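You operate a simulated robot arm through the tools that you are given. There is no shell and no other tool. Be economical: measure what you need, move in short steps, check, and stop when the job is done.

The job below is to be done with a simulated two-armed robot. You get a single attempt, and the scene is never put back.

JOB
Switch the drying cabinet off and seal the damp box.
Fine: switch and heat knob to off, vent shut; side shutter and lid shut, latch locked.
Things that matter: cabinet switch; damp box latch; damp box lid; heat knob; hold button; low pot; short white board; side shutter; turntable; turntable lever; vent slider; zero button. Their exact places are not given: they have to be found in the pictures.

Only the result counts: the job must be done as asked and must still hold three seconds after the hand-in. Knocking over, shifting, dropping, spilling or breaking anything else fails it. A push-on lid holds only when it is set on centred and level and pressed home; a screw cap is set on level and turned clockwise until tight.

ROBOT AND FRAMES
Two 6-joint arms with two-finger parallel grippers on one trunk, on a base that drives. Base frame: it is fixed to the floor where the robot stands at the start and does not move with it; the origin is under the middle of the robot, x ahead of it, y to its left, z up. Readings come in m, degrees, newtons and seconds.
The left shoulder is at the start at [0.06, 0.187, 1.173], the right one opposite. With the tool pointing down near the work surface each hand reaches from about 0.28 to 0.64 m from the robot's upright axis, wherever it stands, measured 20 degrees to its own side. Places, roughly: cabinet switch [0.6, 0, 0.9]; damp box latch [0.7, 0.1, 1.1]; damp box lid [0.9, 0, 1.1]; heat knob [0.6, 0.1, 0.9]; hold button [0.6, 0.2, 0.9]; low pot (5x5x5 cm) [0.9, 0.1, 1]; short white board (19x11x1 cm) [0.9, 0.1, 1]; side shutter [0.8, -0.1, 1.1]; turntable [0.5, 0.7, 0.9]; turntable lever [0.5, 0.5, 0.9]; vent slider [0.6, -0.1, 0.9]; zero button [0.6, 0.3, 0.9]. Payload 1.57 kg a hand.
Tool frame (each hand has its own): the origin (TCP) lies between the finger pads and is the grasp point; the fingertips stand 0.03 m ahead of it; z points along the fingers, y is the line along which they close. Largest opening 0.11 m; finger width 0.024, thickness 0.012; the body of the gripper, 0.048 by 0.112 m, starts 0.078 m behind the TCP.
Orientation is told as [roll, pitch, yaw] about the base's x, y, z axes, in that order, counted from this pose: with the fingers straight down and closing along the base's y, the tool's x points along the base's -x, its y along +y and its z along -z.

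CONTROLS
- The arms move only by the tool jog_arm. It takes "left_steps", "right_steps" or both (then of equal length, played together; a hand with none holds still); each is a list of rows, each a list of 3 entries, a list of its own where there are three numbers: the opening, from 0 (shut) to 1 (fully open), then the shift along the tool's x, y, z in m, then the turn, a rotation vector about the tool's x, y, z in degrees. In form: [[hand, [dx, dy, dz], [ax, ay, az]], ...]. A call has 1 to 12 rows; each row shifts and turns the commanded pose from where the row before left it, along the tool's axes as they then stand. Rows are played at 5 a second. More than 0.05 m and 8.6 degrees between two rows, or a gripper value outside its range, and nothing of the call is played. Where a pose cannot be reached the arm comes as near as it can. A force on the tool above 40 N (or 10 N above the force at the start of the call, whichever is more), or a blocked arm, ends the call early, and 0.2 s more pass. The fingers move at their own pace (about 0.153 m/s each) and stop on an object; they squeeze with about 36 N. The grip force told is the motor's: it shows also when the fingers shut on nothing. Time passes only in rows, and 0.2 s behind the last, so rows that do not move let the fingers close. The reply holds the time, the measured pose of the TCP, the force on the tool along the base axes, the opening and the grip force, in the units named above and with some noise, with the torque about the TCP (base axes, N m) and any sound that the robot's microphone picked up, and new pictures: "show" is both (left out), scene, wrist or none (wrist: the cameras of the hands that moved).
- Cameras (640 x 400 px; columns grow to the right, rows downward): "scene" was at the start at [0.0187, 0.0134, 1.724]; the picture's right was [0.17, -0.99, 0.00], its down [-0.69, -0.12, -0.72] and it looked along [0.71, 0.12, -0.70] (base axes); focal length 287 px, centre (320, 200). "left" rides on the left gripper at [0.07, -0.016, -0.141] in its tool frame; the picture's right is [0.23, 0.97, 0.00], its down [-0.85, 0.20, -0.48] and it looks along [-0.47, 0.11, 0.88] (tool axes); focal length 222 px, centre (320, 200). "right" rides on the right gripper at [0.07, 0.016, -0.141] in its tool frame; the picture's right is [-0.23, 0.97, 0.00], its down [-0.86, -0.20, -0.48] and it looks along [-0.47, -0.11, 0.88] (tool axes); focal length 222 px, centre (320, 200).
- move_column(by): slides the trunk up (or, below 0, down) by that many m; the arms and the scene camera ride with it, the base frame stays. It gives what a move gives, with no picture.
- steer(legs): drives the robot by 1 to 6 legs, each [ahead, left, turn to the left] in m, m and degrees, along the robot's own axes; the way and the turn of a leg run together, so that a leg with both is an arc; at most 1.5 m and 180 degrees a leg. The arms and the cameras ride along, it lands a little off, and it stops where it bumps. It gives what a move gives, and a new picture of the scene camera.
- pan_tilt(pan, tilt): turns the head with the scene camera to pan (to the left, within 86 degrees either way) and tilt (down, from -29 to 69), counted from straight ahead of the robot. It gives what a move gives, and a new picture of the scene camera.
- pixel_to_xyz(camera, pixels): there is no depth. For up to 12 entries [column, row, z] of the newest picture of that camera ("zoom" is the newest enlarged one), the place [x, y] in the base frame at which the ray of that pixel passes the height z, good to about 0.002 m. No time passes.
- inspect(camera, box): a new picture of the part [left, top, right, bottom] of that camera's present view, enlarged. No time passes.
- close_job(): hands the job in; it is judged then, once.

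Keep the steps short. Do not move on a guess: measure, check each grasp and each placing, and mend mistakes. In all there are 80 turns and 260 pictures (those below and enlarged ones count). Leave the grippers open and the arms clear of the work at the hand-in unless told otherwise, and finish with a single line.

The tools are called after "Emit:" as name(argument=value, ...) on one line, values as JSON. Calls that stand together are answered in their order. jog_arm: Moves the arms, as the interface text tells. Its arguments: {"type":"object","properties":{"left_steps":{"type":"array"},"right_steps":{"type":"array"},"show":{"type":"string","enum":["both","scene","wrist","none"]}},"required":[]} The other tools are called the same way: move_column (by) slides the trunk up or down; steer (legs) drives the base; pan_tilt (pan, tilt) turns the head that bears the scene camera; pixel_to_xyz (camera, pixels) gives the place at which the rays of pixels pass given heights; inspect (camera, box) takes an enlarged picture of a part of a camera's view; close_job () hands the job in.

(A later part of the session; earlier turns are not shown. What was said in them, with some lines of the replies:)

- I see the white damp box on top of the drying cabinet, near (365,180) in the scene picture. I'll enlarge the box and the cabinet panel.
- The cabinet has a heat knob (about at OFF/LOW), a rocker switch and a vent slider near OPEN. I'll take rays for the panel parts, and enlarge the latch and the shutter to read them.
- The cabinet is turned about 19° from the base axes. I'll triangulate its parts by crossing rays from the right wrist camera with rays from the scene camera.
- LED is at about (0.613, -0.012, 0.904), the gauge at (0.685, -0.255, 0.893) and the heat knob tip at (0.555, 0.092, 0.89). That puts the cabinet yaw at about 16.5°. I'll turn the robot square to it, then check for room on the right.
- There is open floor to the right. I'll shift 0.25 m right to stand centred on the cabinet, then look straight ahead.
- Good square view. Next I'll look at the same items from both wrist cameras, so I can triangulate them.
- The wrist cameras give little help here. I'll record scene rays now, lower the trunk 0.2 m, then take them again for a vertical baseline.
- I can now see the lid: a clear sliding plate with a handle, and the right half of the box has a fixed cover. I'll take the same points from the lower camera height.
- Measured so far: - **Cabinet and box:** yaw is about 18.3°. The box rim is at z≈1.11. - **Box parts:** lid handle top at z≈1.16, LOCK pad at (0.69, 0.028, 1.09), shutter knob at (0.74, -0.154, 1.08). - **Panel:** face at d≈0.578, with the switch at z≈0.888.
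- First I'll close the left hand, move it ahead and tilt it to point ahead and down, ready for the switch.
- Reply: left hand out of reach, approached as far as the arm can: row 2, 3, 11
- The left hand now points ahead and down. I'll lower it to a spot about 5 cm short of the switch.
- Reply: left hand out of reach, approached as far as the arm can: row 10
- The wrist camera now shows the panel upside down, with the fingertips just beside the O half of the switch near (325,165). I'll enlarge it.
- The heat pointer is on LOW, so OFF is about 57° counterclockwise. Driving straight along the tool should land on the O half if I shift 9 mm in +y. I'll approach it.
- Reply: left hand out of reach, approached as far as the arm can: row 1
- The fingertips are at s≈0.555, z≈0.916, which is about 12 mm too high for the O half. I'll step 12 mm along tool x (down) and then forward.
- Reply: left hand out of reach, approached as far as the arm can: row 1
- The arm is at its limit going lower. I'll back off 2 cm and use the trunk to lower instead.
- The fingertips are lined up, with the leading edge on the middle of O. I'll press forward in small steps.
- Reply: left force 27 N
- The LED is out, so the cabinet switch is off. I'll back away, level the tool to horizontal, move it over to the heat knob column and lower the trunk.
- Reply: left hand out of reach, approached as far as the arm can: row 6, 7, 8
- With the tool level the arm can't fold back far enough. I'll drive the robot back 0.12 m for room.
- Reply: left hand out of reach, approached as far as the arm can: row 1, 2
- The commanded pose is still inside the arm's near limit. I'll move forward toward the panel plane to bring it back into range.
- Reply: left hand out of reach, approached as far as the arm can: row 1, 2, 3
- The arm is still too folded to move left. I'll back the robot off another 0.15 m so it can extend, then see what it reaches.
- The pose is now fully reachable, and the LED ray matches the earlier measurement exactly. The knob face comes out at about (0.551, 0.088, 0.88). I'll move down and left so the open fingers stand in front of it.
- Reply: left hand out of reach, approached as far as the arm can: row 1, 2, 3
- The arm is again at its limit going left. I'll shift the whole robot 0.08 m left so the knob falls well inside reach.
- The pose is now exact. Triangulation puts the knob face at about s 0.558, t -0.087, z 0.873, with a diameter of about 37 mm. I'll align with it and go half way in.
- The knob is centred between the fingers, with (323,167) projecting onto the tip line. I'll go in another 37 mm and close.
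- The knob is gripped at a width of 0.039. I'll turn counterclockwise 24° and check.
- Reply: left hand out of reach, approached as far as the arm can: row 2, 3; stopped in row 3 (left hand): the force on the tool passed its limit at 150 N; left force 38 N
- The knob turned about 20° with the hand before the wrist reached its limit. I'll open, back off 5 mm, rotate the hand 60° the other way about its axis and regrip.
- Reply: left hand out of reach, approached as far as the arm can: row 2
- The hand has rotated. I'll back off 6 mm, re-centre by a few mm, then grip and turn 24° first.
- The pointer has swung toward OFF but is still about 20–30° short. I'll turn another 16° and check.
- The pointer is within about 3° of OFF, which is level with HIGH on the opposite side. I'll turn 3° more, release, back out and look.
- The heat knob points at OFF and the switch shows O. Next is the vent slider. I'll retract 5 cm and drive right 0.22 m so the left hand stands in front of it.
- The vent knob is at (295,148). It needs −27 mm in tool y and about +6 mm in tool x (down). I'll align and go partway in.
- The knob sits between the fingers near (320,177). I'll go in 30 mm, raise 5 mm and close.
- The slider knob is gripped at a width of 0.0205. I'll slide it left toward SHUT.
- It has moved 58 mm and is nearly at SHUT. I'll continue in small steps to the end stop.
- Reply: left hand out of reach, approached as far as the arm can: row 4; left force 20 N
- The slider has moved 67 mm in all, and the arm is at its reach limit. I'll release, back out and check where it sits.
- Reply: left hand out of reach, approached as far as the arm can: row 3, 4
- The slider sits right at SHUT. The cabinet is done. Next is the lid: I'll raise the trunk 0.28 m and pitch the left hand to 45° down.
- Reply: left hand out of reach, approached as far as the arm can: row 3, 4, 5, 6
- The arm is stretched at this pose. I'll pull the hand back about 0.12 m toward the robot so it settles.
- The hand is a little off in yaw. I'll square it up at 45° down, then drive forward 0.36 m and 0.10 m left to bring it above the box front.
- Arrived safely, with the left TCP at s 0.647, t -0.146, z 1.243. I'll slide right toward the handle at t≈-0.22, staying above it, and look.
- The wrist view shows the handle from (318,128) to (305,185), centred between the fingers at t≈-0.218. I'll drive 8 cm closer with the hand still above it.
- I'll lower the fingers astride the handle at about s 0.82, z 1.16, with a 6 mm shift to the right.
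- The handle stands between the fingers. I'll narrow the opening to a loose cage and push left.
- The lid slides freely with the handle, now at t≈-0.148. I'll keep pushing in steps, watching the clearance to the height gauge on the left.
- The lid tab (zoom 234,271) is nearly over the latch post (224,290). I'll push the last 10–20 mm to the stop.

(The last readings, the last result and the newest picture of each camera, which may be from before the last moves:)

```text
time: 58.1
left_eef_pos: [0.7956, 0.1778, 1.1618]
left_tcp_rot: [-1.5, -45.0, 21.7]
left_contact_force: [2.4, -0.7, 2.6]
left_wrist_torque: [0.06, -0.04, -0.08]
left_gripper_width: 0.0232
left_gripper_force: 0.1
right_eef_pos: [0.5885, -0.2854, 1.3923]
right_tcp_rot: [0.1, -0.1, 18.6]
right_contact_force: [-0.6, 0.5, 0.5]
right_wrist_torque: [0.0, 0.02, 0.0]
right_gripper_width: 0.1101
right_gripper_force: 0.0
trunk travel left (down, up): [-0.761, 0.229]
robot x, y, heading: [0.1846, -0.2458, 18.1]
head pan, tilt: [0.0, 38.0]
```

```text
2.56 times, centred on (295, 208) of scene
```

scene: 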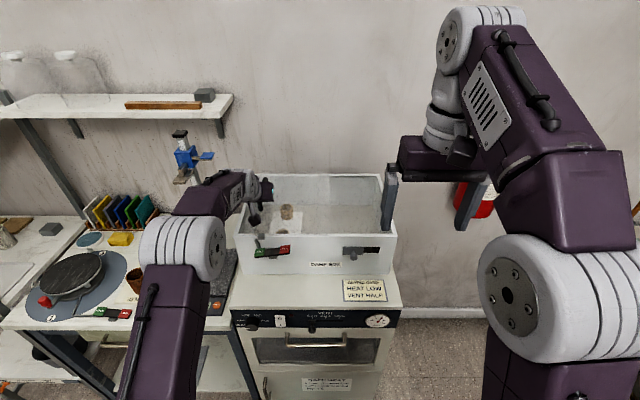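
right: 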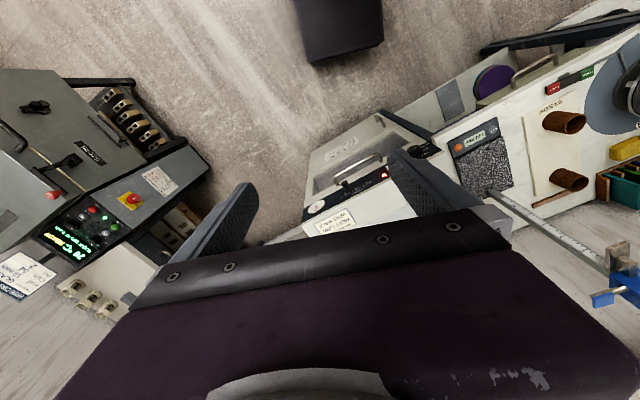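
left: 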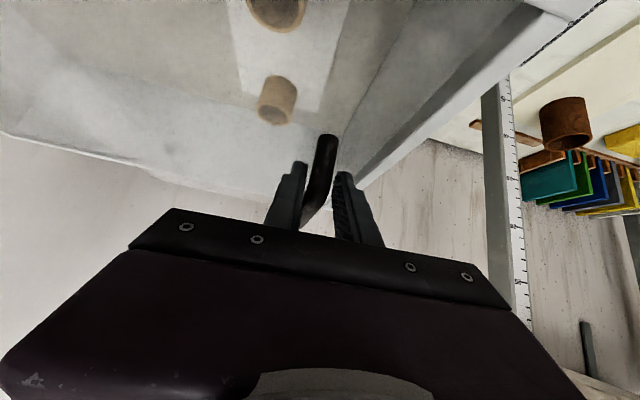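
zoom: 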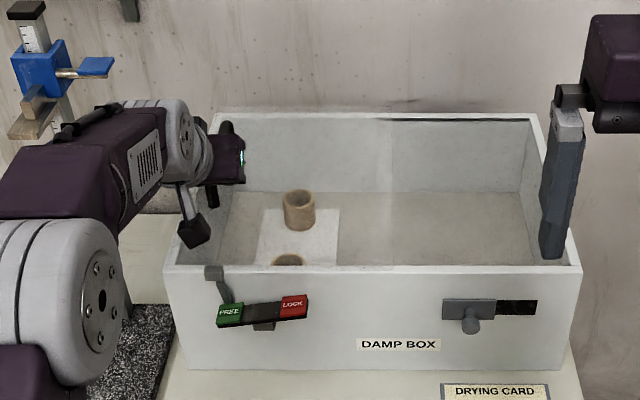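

There is no stop force yet, and the lid seam suggests about 10 mm left. I'll continue gently.

Emit:
jog_arm(left_steps=[[0.2, [0, 0.004, 0], [0, 0, 0]], [0.2, [0, 0.004, 0], [0, 0, 0]], [0.2, [0, 0.003, 0], [0, 0, 0]], [0.2, [0, 0.003, 0], [0, 0, 0]]], show="wrist")

Emit:
inspect(camera="scene", box=[220, 160, 400, 272])

```text
time: 59.1
left_eef_pos: [0.7913, 0.1865, 1.1613]
left_tcp_rot: [-1.1, -44.9, 21.5]
left_contact_force: [5.1, -12.1, 3.4]
left_wrist_torque: [0.2, 0.0, -0.13]
left_gripper_width: 0.0291
left_gripper_force: 3.9
right_eef_pos: [0.589, -0.2898, 1.3914]
right_tcp_rot: [0.2, 0.0, 18.5]
right_contact_force: [-0.4, -0.3, -0.1]
right_wrist_torque: [0.03, 0.01, 0.03]
right_gripper_width: 0.1101
right_gripper_force: 0.1
trunk travel left (down, up): [-0.761, 0.229]
robot x, y, heading: [0.182, -0.2437, 18.5]
head pan, tilt: [0.0, 38.0]
```

left: 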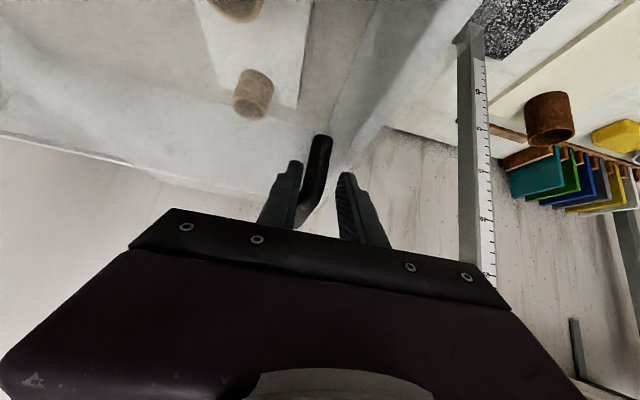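

```text
3.56 times, centred on (310, 216) of scene
```

zoom: 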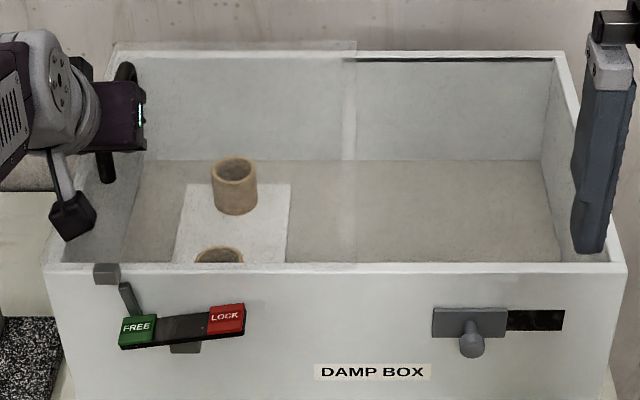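

The stop is reached: −12 N on the hand and the tab is at the left end by the latch. I'll centre off the handle and lift clear.

Emit:
jog_arm(left_steps=[[0.35, [0, -0.007, 0], [0, 0, 0]], [0.4, [-0.02, 0, -0.02], [0, 0, 0]], [0.4, [-0.025, 0, -0.025], [0, 0, 0]], [0.4, [-0.025, 0, -0.025], [0, 0, 0]]], show="both")

```text
time: 60.1
left_eef_pos: [0.793, 0.1841, 1.2609]
left_tcp_rot: [-1.5, -44.9, 21.6]
left_contact_force: [0.1, 0.0, 1.1]
left_wrist_torque: [0.02, 0.01, 0.0]
left_gripper_width: 0.044
left_gripper_force: 0.1
right_eef_pos: [0.5887, -0.2848, 1.3928]
right_tcp_rot: [0.0, 0.0, 18.5]
right_contact_force: [0.0, 0.0, -0.3]
right_wrist_torque: [-0.04, 0.01, 0.0]
right_gripper_width: 0.1101
right_gripper_force: 0.1
trunk travel left (down, up): [-0.761, 0.229]
robot x, y, heading: [0.1865, -0.2449, 18.6]
head pan, tilt: [0.0, 38.0]
```

scene: 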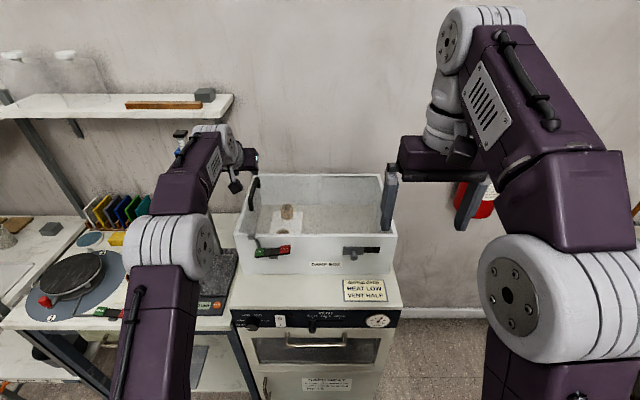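
left: 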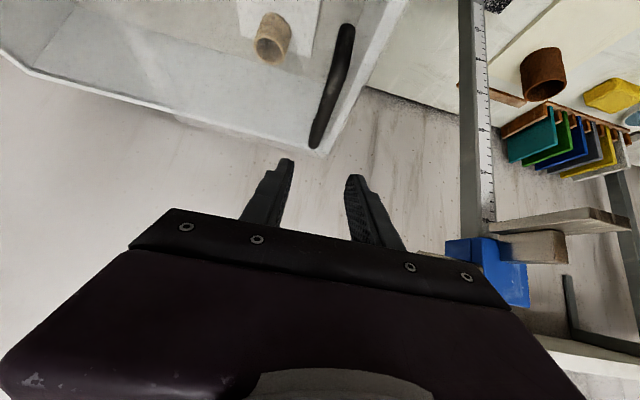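

The lid is shut. The gauge head is close on the left, so I'll first move the hand right 0.10 m, then back the robot off 0.1 m for pressing the latch.

Emit:
jog_arm(left_steps=[[0.1, [0, -0.04, 0], [0, 0, 0]], [0, [0, -0.04, 0], [0, 0, 0]], [0, [0, -0.036, 0], [0, 0, 0]]], show="none")

Emit:
steer(legs=[[-0.1, 0, 0]])

Emit:
jog_arm(left_steps=[[0, [0.025, 0, -0.025], [0, 0, 0]], [0, [0.025, 0, -0.025], [0, 0, 0]]], show="wrist")

```text
time: 60.9
left_eef_pos: [0.8351, 0.0753, 1.2639]
left_tcp_rot: [-1.3, -44.9, 21.7]
left_contact_force: [0.2, -0.3, -0.4]
left_wrist_torque: [-0.02, 0.0, 0.02]
left_gripper_width: 0.0001
left_gripper_force: 21.4
right_eef_pos: [0.5896, -0.2851, 1.3926]
right_tcp_rot: [0.1, 0.0, 18.6]
right_contact_force: [-0.2, 0.3, -0.2]
right_wrist_torque: [-0.03, 0.0, 0.0]
right_gripper_width: 0.1103
right_gripper_force: 0.0
trunk travel left (down, up): [-0.761, 0.229]
robot x, y, heading: [0.1852, -0.2445, 18.6]
head pan, tilt: [0.0, 38.0]
```

```text
time: 62.0
left_eef_pos: [0.7416, 0.0462, 1.2623]
left_tcp_rot: [-1.4, -44.7, 21.6]
left_contact_force: [0.9, 0.0, -0.7]
left_wrist_torque: [-0.03, -0.01, -0.01]
left_gripper_width: 0.0
left_gripper_force: 20.9
right_eef_pos: [0.4957, -0.3151, 1.3911]
right_tcp_rot: [0.0, 0.1, 18.6]
right_contact_force: [-0.5, 0.3, 0.8]
right_wrist_torque: [0.0, 0.0, -0.02]
right_gripper_width: 0.11
right_gripper_force: 0.0
trunk travel left (down, up): [-0.761, 0.229]
robot x, y, heading: [0.0876, -0.2725, 18.6]
head pan, tilt: [0.0, 38.0]
```

scene: 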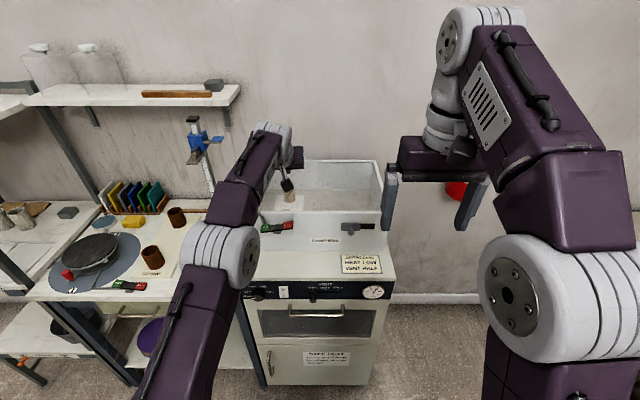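

```text
time: 62.6
left_eef_pos: [0.6721, 0.022, 1.2647]
left_tcp_rot: [-1.3, -45.0, 21.7]
left_contact_force: [-0.9, 0.0, -0.1]
left_wrist_torque: [-0.01, -0.01, -0.03]
left_gripper_width: 0.0
left_gripper_force: 21.1
right_eef_pos: [0.4923, -0.3158, 1.3934]
right_tcp_rot: [-0.1, 0.0, 18.5]
right_contact_force: [-1.1, -1.2, -0.5]
right_wrist_torque: [0.01, -0.03, 0.08]
right_gripper_width: 0.11
right_gripper_force: 0.0
trunk travel left (down, up): [-0.761, 0.229]
robot x, y, heading: [0.0897, -0.2734, 18.8]
head pan, tilt: [0.0, 38.0]
```

left: 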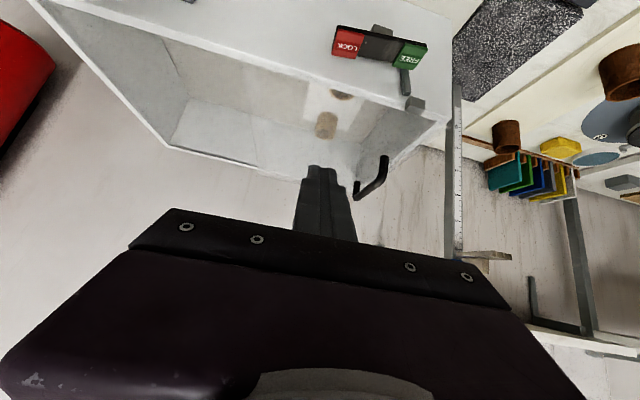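

The fingertips are right above the LOCK pad, whose ray gives (0.691, 0.029). I'll go straight down to just above it.

Emit:
jog_arm(left_steps=[[0, [0.0283, 0, 0.0283], [0, 0, 0]], [0, [0.0283, 0, 0.0283], [0, 0, 0]], [0, [0.018, 0, 0.024], [0, 0, 0]]], show="both")

Emit:
inspect(camera="scene", box=[230, 190, 350, 265])

```text
time: 63.4
left_eef_pos: [0.6771, 0.0194, 1.1533]
left_tcp_rot: [-1.4, -44.9, 21.6]
left_contact_force: [0.8, 0.5, 0.1]
left_wrist_torque: [-0.02, 0.01, 0.02]
left_gripper_width: 0.0
left_gripper_force: 21.4
right_eef_pos: [0.4944, -0.3165, 1.3924]
right_tcp_rot: [-0.1, 0.1, 18.7]
right_contact_force: [-0.3, -0.1, 0.5]
right_wrist_torque: [0.01, 0.01, -0.03]
right_gripper_width: 0.11
right_gripper_force: 0.0
trunk travel left (down, up): [-0.761, 0.229]
robot x, y, heading: [0.089, -0.277, 18.3]
head pan, tilt: [0.0, 38.0]
```

scene: 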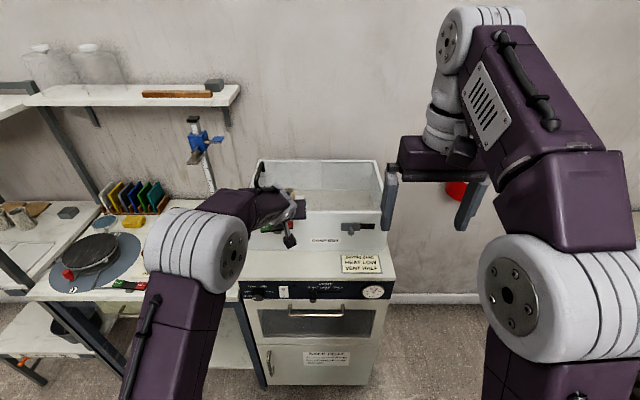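
left: 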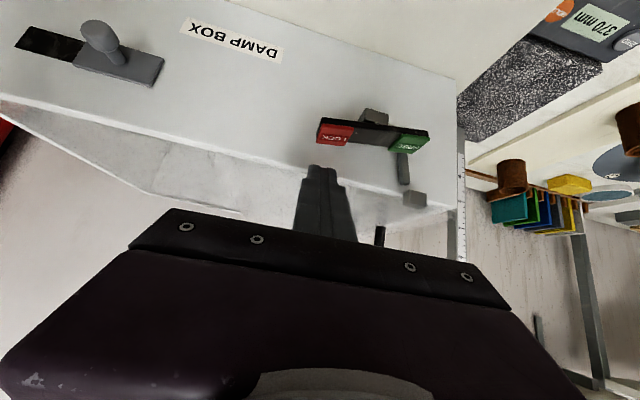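

```text
5.33 times, centred on (290, 228) of scene
```

zoom: 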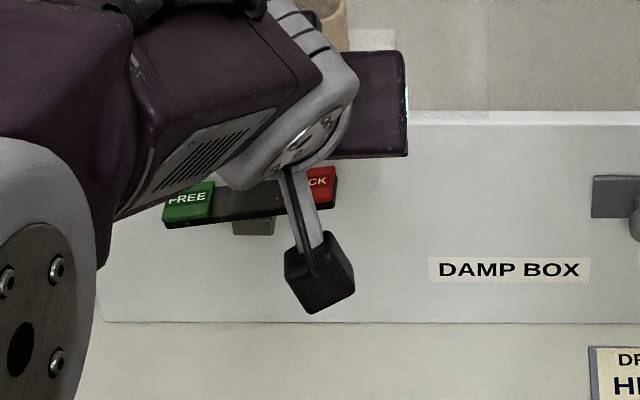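

The tips are about 3 cm above the pad, aligned within a few mm. I'll press down in small steps.

Emit:
jog_arm(left_steps=[[0, [0.009, 0.004, 0.007], [0, 0, 0]], [0, [0.006, 0, 0.006], [0, 0, 0]], [0, [0.005, 0, 0.005], [0, 0, 0]], [0, [0.004, 0, 0.004], [0, 0, 0]], [0, [0.004, 0, 0.004], [0, 0, 0]], [0, [0.004, 0, 0.004], [0, 0, 0]], [0, [0.004, 0, 0.004], [0, 0, 0]]], show="wrist")

```text
time: 65.0
left_eef_pos: [0.6753, 0.0218, 1.1113]
left_tcp_rot: [-1.5, -45.5, 21.7]
left_contact_force: [6.2, 5.5, 27.4]
left_wrist_torque: [0.53, -0.41, -0.02]
left_gripper_width: 0.0001
left_gripper_force: 21.0
right_eef_pos: [0.4899, -0.316, 1.3945]
right_tcp_rot: [0.1, -0.1, 18.6]
right_contact_force: [-0.1, -0.8, -0.2]
right_wrist_torque: [0.0, -0.05, -0.01]
right_gripper_width: 0.1102
right_gripper_force: 0.1
trunk travel left (down, up): [-0.761, 0.229]
robot x, y, heading: [0.0913, -0.2729, 19.0]
head pan, tilt: [0.0, 38.0]
```

left: 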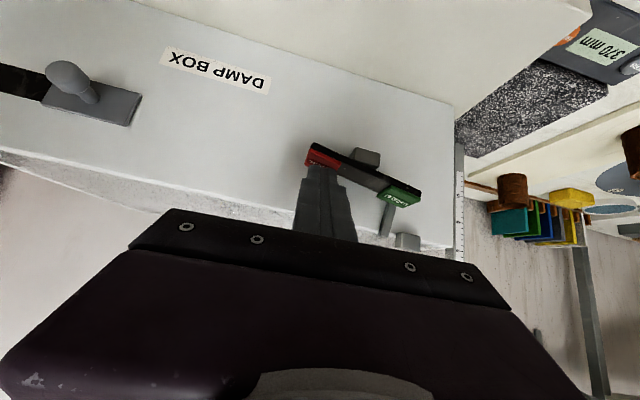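

The lever has rocked: LOCK was higher and is now lower, with 27 N on the tip. I'll press a few mm more to make sure it is home.

Emit:
jog_arm(left_steps=[[0, [0.003, 0, 0.003], [0, 0, 0]], [0, [0.003, 0, 0.003], [0, 0, 0]]], show="none")

Emit:
inspect(camera="left", box=[240, 100, 480, 250])

```text
time: 65.4
left_eef_pos: [0.6749, 0.022, 1.1109]
left_tcp_rot: [-1.7, -46.0, 21.9]
left_contact_force: [-10.3, -1.6, 12.7]
left_wrist_torque: [0.1, 0.17, 0.09]
left_gripper_width: 0.0
left_gripper_force: 21.3
right_eef_pos: [0.4897, -0.3177, 1.3924]
right_tcp_rot: [0.0, -0.3, 18.6]
right_contact_force: [-0.1, 0.7, -0.8]
right_wrist_torque: [-0.06, -0.01, 0.02]
right_gripper_width: 0.1098
right_gripper_force: 0.1
trunk travel left (down, up): [-0.761, 0.229]
robot x, y, heading: [0.0877, -0.2762, 18.5]
head pan, tilt: [0.0, 38.0]
stopped in row 1 (left hand): the force on the tool passed its limit at 42 N (the readings are from after the stop); the commanded pose is now the measured one
```

```text
2.67 times, centred on (360, 175) of left
```

zoom: 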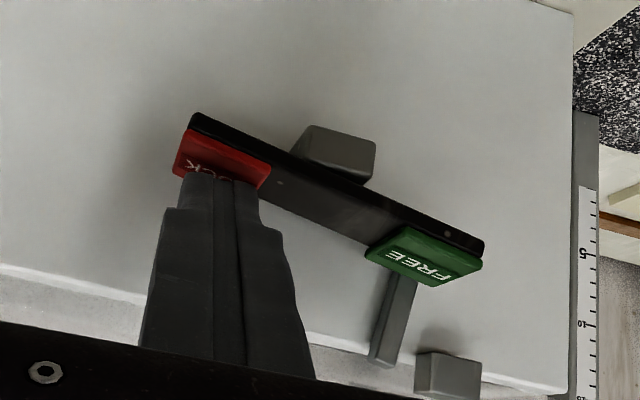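

It is at a firm stop. I'll lift off and check that the lever stays locked.

Emit:
jog_arm(left_steps=[[0, [-0.02, 0, -0.02], [0, 0, 0]], [0, [-0.03, 0, -0.03], [0, 0, 0]], [0, [-0.02, 0, -0.03], [0, 0, 0]]], show="wrist")

Emit:
inspect(camera="left", box=[300, 40, 480, 152])

```text
time: 66.2
left_eef_pos: [0.6671, 0.023, 1.2151]
left_tcp_rot: [-1.6, -45.6, 21.8]
left_contact_force: [0.3, -0.8, 0.3]
left_wrist_torque: [-0.01, -0.01, 0.0]
left_gripper_width: 0.0
left_gripper_force: 21.5
right_eef_pos: [0.4928, -0.3172, 1.3932]
right_tcp_rot: [0.0, -0.1, 18.6]
right_contact_force: [0.5, 0.5, 0.0]
right_wrist_torque: [0.02, -0.02, 0.0]
right_gripper_width: 0.11
right_gripper_force: 0.1
trunk travel left (down, up): [-0.761, 0.229]
robot x, y, heading: [0.0898, -0.2763, 18.6]
head pan, tilt: [0.0, 38.0]
```

left: 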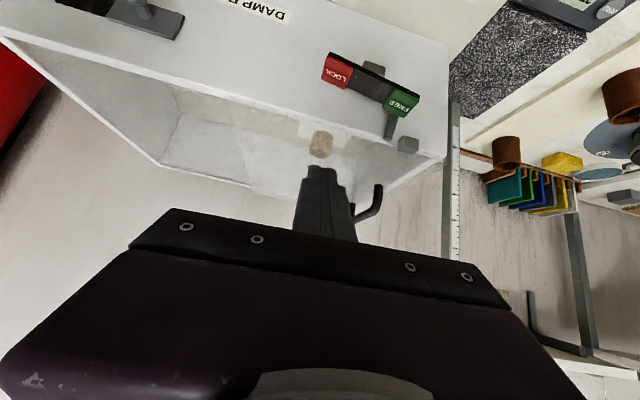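

```text
3.56 times, centred on (390, 96) of left
```

zoom: 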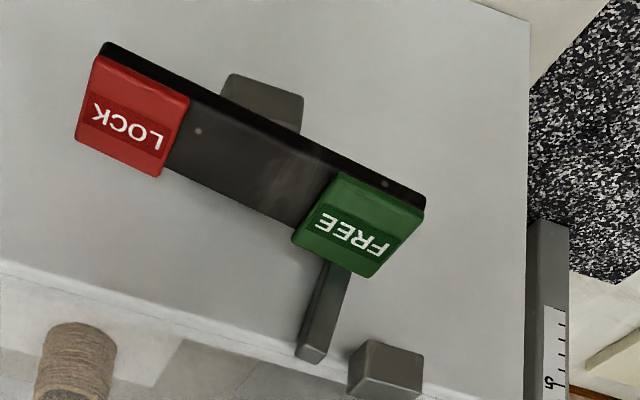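

The latch stays locked. For the shutter I'll use the right hand pointing down. First I'll lift the left hand out of the way, then drive 0.1 m ahead.

Emit:
jog_arm(left_steps=[[0, [-0.01, 0.02, -0.04], [0, 0, 0]], [0.3, [0, 0.02, -0.04], [0, 0, 0]]], show="none")

Emit:
steer(legs=[[0.1, 0, 0]])

Emit:
jog_arm(right_steps=[[0.5, [-0.045, 0.018, 0], [0, 0, 0]], [0.5, [-0.045, 0.018, 0], [0, 0, 0]], [0.5, [-0.045, 0.018, 0.02], [0, 0, 0]], [0.5, [-0.03, 0.018, 0.04], [0, 0, 0]], [0.5, [0, 0, 0.04], [0, 0, 0]], [0.5, [0, 0, 0.04], [0, 0, 0]]], show="both")

```text
time: 66.8
left_eef_pos: [0.605, 0.0418, 1.277]
left_tcp_rot: [-1.7, -45.6, 21.9]
left_contact_force: [-0.2, -0.3, 0.6]
left_wrist_torque: [-0.01, -0.04, 0.02]
left_gripper_width: 0.0332
left_gripper_force: 0.0
right_eef_pos: [0.4915, -0.3162, 1.3937]
right_tcp_rot: [0.1, -0.2, 18.5]
right_contact_force: [-0.2, 0.2, -0.5]
right_wrist_torque: [0.0, -0.01, -0.01]
right_gripper_width: 0.1101
right_gripper_force: 0.1
trunk travel left (down, up): [-0.761, 0.229]
robot x, y, heading: [0.0895, -0.2775, 18.5]
head pan, tilt: [0.0, 38.0]
```

```text
time: 68.0
left_eef_pos: [0.6994, 0.0712, 1.277]
left_tcp_rot: [-1.6, -45.7, 21.8]
left_contact_force: [-0.4, -0.5, 0.1]
left_wrist_torque: [-0.01, -0.01, -0.03]
left_gripper_width: 0.0329
left_gripper_force: 0.0
right_eef_pos: [0.5825, -0.2858, 1.3937]
right_tcp_rot: [0.1, -0.2, 18.6]
right_contact_force: [0.4, 0.5, -0.2]
right_wrist_torque: [0.01, -0.01, 0.03]
right_gripper_width: 0.1099
right_gripper_force: 0.0
trunk travel left (down, up): [-0.761, 0.229]
robot x, y, heading: [0.1784, -0.2446, 18.5]
head pan, tilt: [0.0, 38.0]
```

scene: 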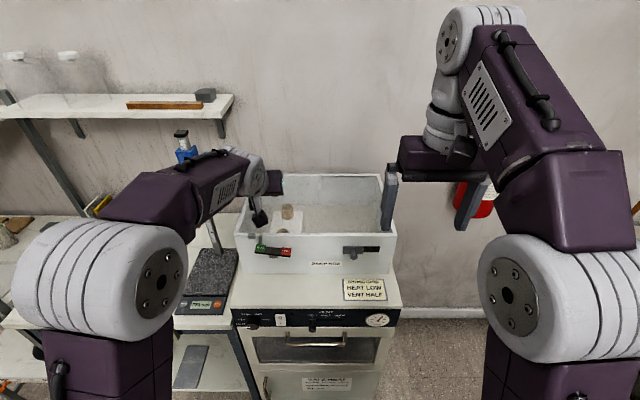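

```text
refused: row 3 steps farther than a row can; nothing moved
```

One row was too long and was refused. I'll repeat it with smaller steps.

Emit:
jog_arm(right_steps=[[0.5, [-0.042, 0.015, 0], [0, 0, 0]], [0.5, [-0.042, 0.015, 0], [0, 0, 0]], [0.5, [-0.042, 0.015, 0], [0, 0, 0]], [0.5, [-0.042, 0.015, 0], [0, 0, 0]], [0.5, [-0.041, 0.015, 0], [0, 0, 0]], [0.5, [0, 0, 0.045], [0, 0, 0]], [0.5, [0, 0, 0.045], [0, 0, 0]], [0.5, [0, 0, 0.045], [0, 0, 0]], [0.5, [0, 0, 0.035], [0, 0, 0]]], show="both")

```text
time: 70.0
left_eef_pos: [0.7012, 0.0736, 1.2765]
left_tcp_rot: [-1.3, -45.6, 21.7]
left_contact_force: [0.1, -0.4, -0.2]
left_wrist_torque: [0.05, -0.01, 0.02]
left_gripper_width: 0.0332
left_gripper_force: 0.0
right_eef_pos: [0.6819, -0.1925, 1.1365]
right_tcp_rot: [0.0, -0.1, 18.5]
right_contact_force: [0.7, -0.1, -0.8]
right_wrist_torque: [-0.01, 0.04, 0.02]
right_gripper_width: 0.0549
right_gripper_force: 0.0
right hand out of reach, approached as far as the arm can: row 1, 2, 3, 4, 5
trunk travel left (down, up): [-0.761, 0.229]
robot x, y, heading: [0.1825, -0.2465, 18.5]
head pan, tilt: [0.0, 38.0]
```

scene: 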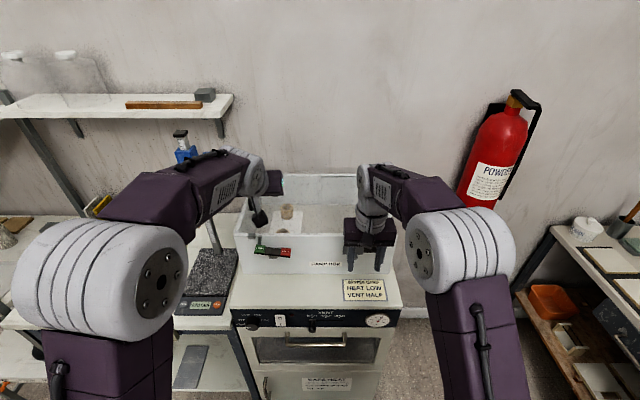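
right: 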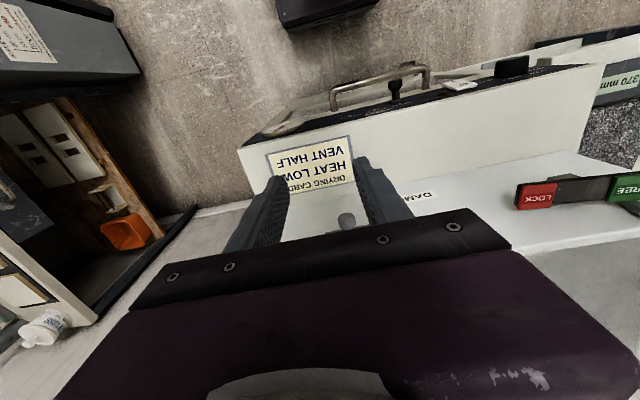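

The shutter knob is at (346,220) in the right wrist view. That gives about s 0.66, t -0.383, z 1.07. I'll move over it and then down so the fingers straddle it.

Emit:
jog_arm(right_steps=[[0.5, [-0.03, 0.008, 0], [0, 0, 0]], [0.5, [-0.03, 0.006, 0], [0, 0, 0]], [0.5, [-0.025, 0, 0], [0, 0, 0]]], show="wrist")

Emit:
inspect(camera="scene", box=[320, 180, 420, 242])

```text
time: 70.8
left_eef_pos: [0.7033, 0.0731, 1.2757]
left_tcp_rot: [-1.5, -45.5, 21.7]
left_contact_force: [-0.2, 1.2, 0.1]
left_wrist_torque: [0.0, 0.0, 0.0]
left_gripper_width: 0.0331
left_gripper_force: 0.0
right_eef_pos: [0.7555, -0.1513, 1.1345]
right_tcp_rot: [0.0, 0.2, 18.6]
right_contact_force: [1.5, -0.3, 0.0]
right_wrist_torque: [0.03, 0.03, 0.02]
right_gripper_width: 0.0549
right_gripper_force: 0.1
trunk travel left (down, up): [-0.761, 0.229]
robot x, y, heading: [0.1822, -0.2437, 18.7]
head pan, tilt: [0.0, 38.0]
```

right: 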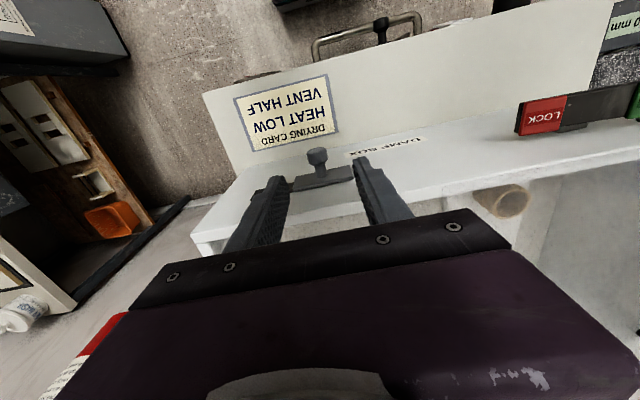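

```text
6.40 times, centred on (370, 211) of scene
```

zoom: 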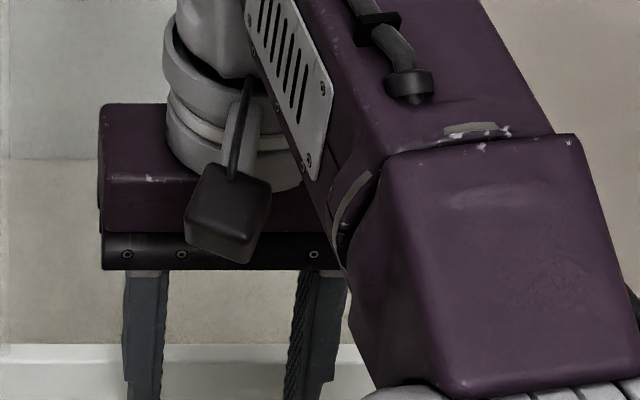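

The fingers are aligned on either side of the knob. I'll descend 46 mm and then push right.

Emit:
jog_arm(right_steps=[[0.5, [0, 0, 0.016], [0, 0, 0]], [0.5, [0, 0, 0.016], [0, 0, 0]], [0.5, [0, 0, 0.014], [0, 0, 0]]], show="wrist")

```text
time: 71.6
left_eef_pos: [0.702, 0.0731, 1.2758]
left_tcp_rot: [-1.4, -45.6, 21.7]
left_contact_force: [0.5, 0.0, -1.2]
left_wrist_torque: [-0.01, 0.01, -0.01]
left_gripper_width: 0.0328
left_gripper_force: 0.2
right_eef_pos: [0.7571, -0.15, 1.0898]
right_tcp_rot: [0.0, 0.0, 18.5]
right_contact_force: [0.0, -0.3, 0.3]
right_wrist_torque: [-0.02, 0.0, 0.0]
right_gripper_width: 0.0547
right_gripper_force: 0.0
trunk travel left (down, up): [-0.761, 0.229]
robot x, y, heading: [0.1838, -0.245, 18.7]
head pan, tilt: [0.0, 38.0]
```

right: 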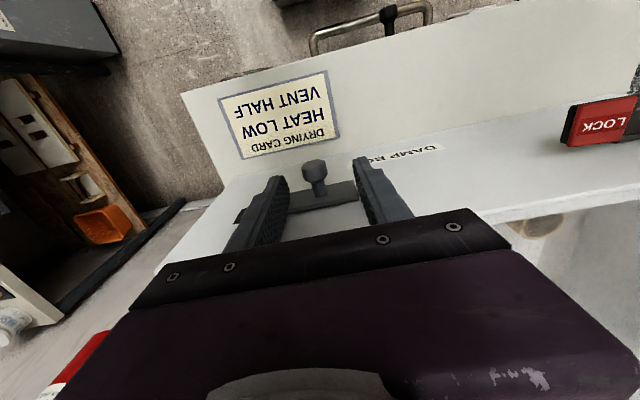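

The knob is between the fingers. I'll narrow to a cage and push to the right (−y).

Emit:
jog_arm(right_steps=[[0.25, [0, 0, 0.004], [0, 0, 0]], [0.25, [0, -0.015, 0], [0, 0, 0]], [0.25, [0, -0.015, 0], [0, 0, 0]], [0.25, [0, -0.012, 0], [0, 0, 0]], [0.25, [0, -0.008, 0], [0, 0, 0]]], show="wrist")

Emit:
inspect(camera="right", box=[220, 110, 420, 235])

```text
time: 72.8
left_eef_pos: [0.7015, 0.0737, 1.2753]
left_tcp_rot: [-1.4, -45.6, 21.8]
left_contact_force: [0.2, -0.1, -0.3]
left_wrist_torque: [0.01, 0.01, -0.02]
left_gripper_width: 0.033
left_gripper_force: 0.0
right_eef_pos: [0.7732, -0.1974, 1.0871]
right_tcp_rot: [0.0, -0.1, 18.6]
right_contact_force: [-0.3, 0.7, 0.1]
right_wrist_torque: [0.05, -0.01, 0.0]
right_gripper_width: 0.028
right_gripper_force: 0.1
trunk travel left (down, up): [-0.761, 0.229]
robot x, y, heading: [0.1816, -0.2453, 18.8]
head pan, tilt: [0.0, 38.0]
```

right: 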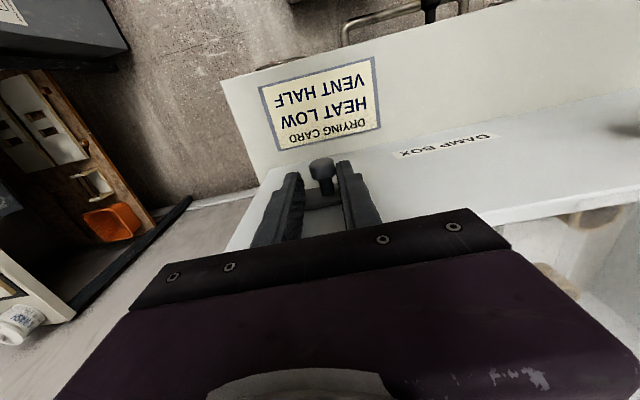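

```text
3.20 times, centred on (320, 172) of right
```

zoom: 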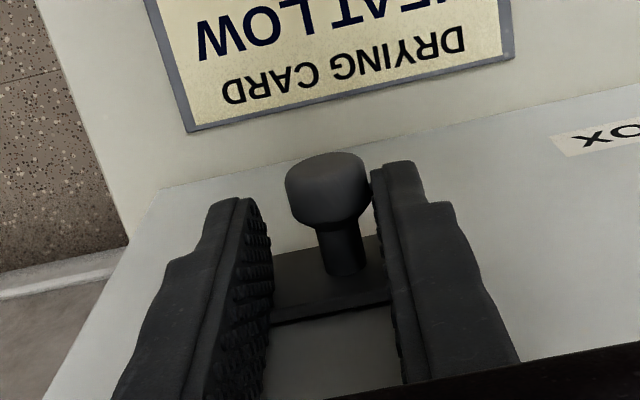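

It slides with the hand and has not met a stop yet. I'll continue in small steps.

Emit:
jog_arm(right_steps=[[0.25, [0, -0.006, 0], [0, 0, 0]], [0.25, [0, -0.005, 0], [0, 0, 0]], [0.25, [0, -0.004, 0], [0, 0, 0]], [0.25, [0, -0.004, 0], [0, 0, 0]]], show="wrist")

```text
time: 73.8
left_eef_pos: [0.7001, 0.0787, 1.2748]
left_tcp_rot: [-1.8, -45.5, 22.0]
left_contact_force: [-0.1, -0.1, -0.9]
left_wrist_torque: [0.0, 0.01, 0.01]
left_gripper_width: 0.033
left_gripper_force: 0.1
right_eef_pos: [0.7794, -0.2104, 1.0855]
right_tcp_rot: [-0.2, -0.1, 18.7]
right_contact_force: [-4.6, 15.3, -0.4]
right_wrist_torque: [0.33, 0.14, -0.1]
right_gripper_width: 0.0419
right_gripper_force: 8.2
trunk travel left (down, up): [-0.761, 0.229]
robot x, y, heading: [0.1808, -0.2449, 18.5]
head pan, tilt: [0.0, 38.0]
```

right: 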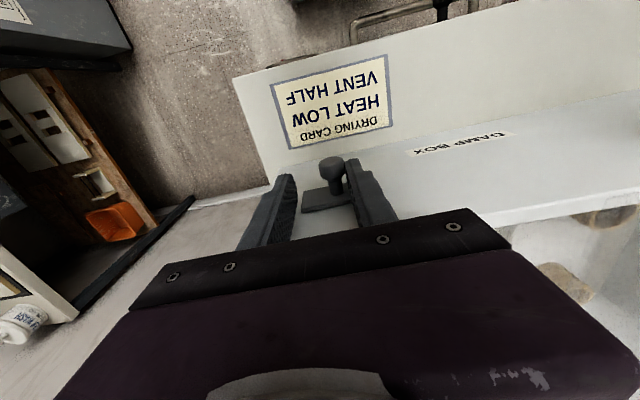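

The stop is reached, with 15 N and the finger pushed open. I'll open, lift straight up and look at the result.

Emit:
jog_arm(right_steps=[[0.6, [0, 0.006, 0], [0, 0, 0]], [0.6, [0, 0, 0], [0, 0, 0]], [0.6, [0, 0, -0.03], [0, 0, 0]], [0.6, [0, 0, -0.04], [0, 0, 0]], [0.6, [0.03, 0, -0.03], [0, 0, 0]], [0.6, [0.04, -0.01, 0], [0, 0, 0]], [0.8, [0.04, -0.02, 0], [0, 0, 0]]], show="none")

Emit:
steer(legs=[[-0.3, 0, 0]])

Emit:
inspect(camera="scene", box=[230, 130, 390, 230])

Emit:
inspect(camera="scene", box=[230, 200, 390, 300])

```text
time: 75.4
left_eef_pos: [0.7012, 0.0718, 1.2764]
left_tcp_rot: [-1.5, -45.7, 21.8]
left_contact_force: [-0.2, -0.5, 0.4]
left_wrist_torque: [0.0, -0.03, -0.02]
left_gripper_width: 0.0329
left_gripper_force: 0.1
right_eef_pos: [0.6836, -0.2753, 1.1868]
right_tcp_rot: [0.0, -0.2, 18.6]
right_contact_force: [0.3, -1.1, -0.1]
right_wrist_torque: [0.0, -0.05, 0.0]
right_gripper_width: 0.0881
right_gripper_force: 0.0
trunk travel left (down, up): [-0.761, 0.229]
robot x, y, heading: [0.1803, -0.2432, 18.6]
head pan, tilt: [0.0, 38.0]
```

```text
time: 77.4
left_eef_pos: [0.4171, -0.0241, 1.2739]
left_tcp_rot: [-1.5, -45.5, 21.6]
left_contact_force: [-0.6, 0.5, 0.8]
left_wrist_torque: [-0.01, 0.02, 0.0]
left_gripper_width: 0.0336
left_gripper_force: 0.2
right_eef_pos: [0.3981, -0.37, 1.1848]
right_tcp_rot: [0.0, 0.0, 18.5]
right_contact_force: [0.0, -0.2, -0.4]
right_wrist_torque: [-0.02, 0.01, -0.02]
right_gripper_width: 0.088
right_gripper_force: 0.1
trunk travel left (down, up): [-0.761, 0.229]
robot x, y, heading: [-0.1017, -0.3421, 18.5]
head pan, tilt: [0.0, 38.0]
```

scene: 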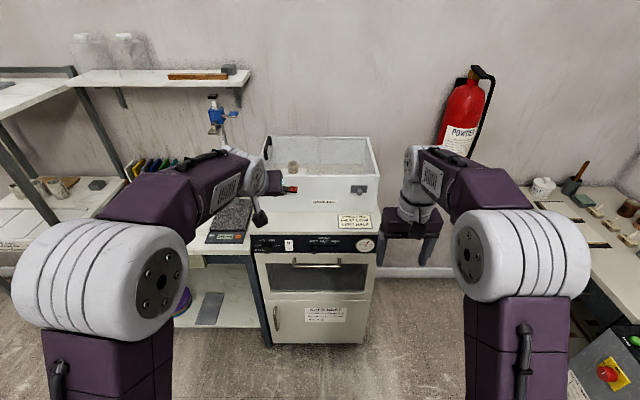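

```text
4.00 times, centred on (310, 180) of scene
```

zoom: 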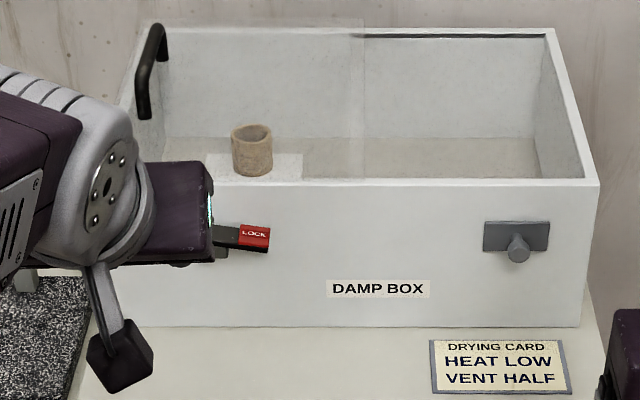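

```text
4.00 times, centred on (310, 250) of scene
```

zoom: 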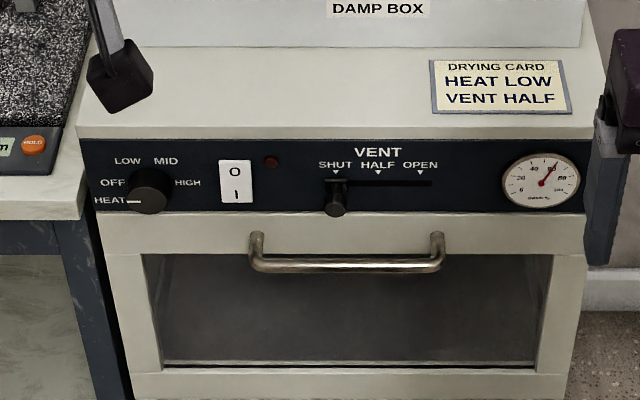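

The shutter is covered, the pointer is at OFF, the LED is off and the vent is at SHUT. I'll move the left hand aside, open both grippers and view the latch and lid.

Emit:
jog_arm(left_steps=[[1, [0, 0.04, -0.02], [0, 0, 0]], [1, [0, 0.04, -0.02], [0, 0, 0]], [1, [0, 0.04, 0], [0, 0, 0]]], right_steps=[[1, [0, -0.03, 0], [0, 0, 0]], [1, [0, -0.03, 0], [0, 0, 0]], [1, [0, 0, 0], [0, 0, 0]]], show="none")

Emit:
inspect(camera="scene", box=[240, 120, 400, 220])

Emit:
inspect(camera="scene", box=[250, 160, 320, 204])

```text
time: 78.2
left_eef_pos: [0.3475, 0.0807, 1.3016]
left_tcp_rot: [-1.7, -45.6, 21.8]
left_contact_force: [0.1, 0.7, 0.1]
left_wrist_torque: [0.0, 0.04, 0.01]
left_gripper_width: 0.1102
left_gripper_force: 0.1
right_eef_pos: [0.4158, -0.4251, 1.1879]
right_tcp_rot: [-0.1, 0.0, 18.4]
right_contact_force: [0.9, 0.1, 0.1]
right_wrist_torque: [-0.03, 0.02, -0.02]
right_gripper_width: 0.1101
right_gripper_force: 0.0
trunk travel left (down, up): [-0.761, 0.229]
robot x, y, heading: [-0.0998, -0.341, 18.5]
head pan, tilt: [0.0, 38.0]
```

```text
4.00 times, centred on (320, 170) of scene
```

zoom: 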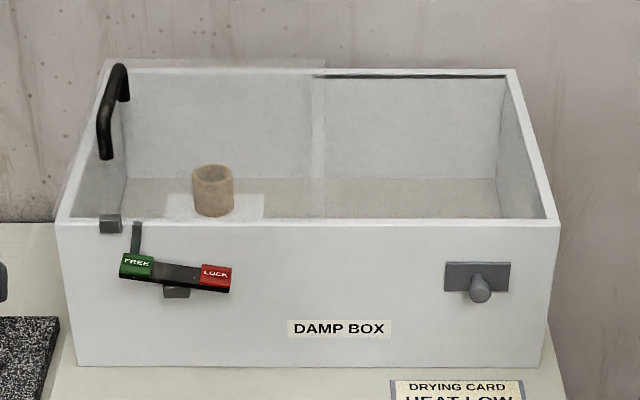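

```text
9.09 times, centred on (285, 182) of scene
```

zoom: 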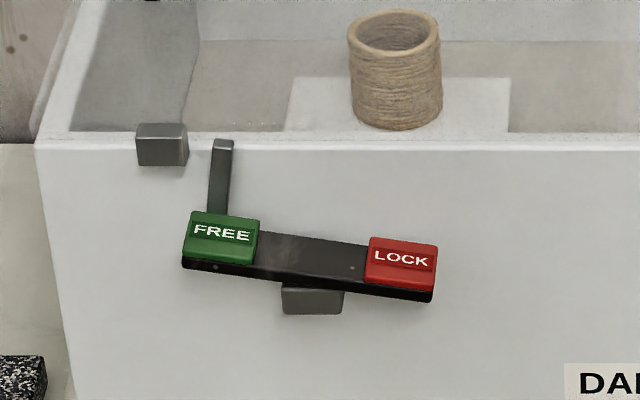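

Everything reads as asked: lid home against its stop, post raised beside the tab, latch on LOCK and shutter closed. On the cabinet the switch, heat and vent are all off or shut. The grippers are open and clear, so I'm handing in.

Emit:
close_job()

```text
The job is handed in.
```

The drying cabinet is off (switch and heat knob at off, vent shut), the damp box is sealed (lid and side shutter shut, latch locked), and the job is handed in.
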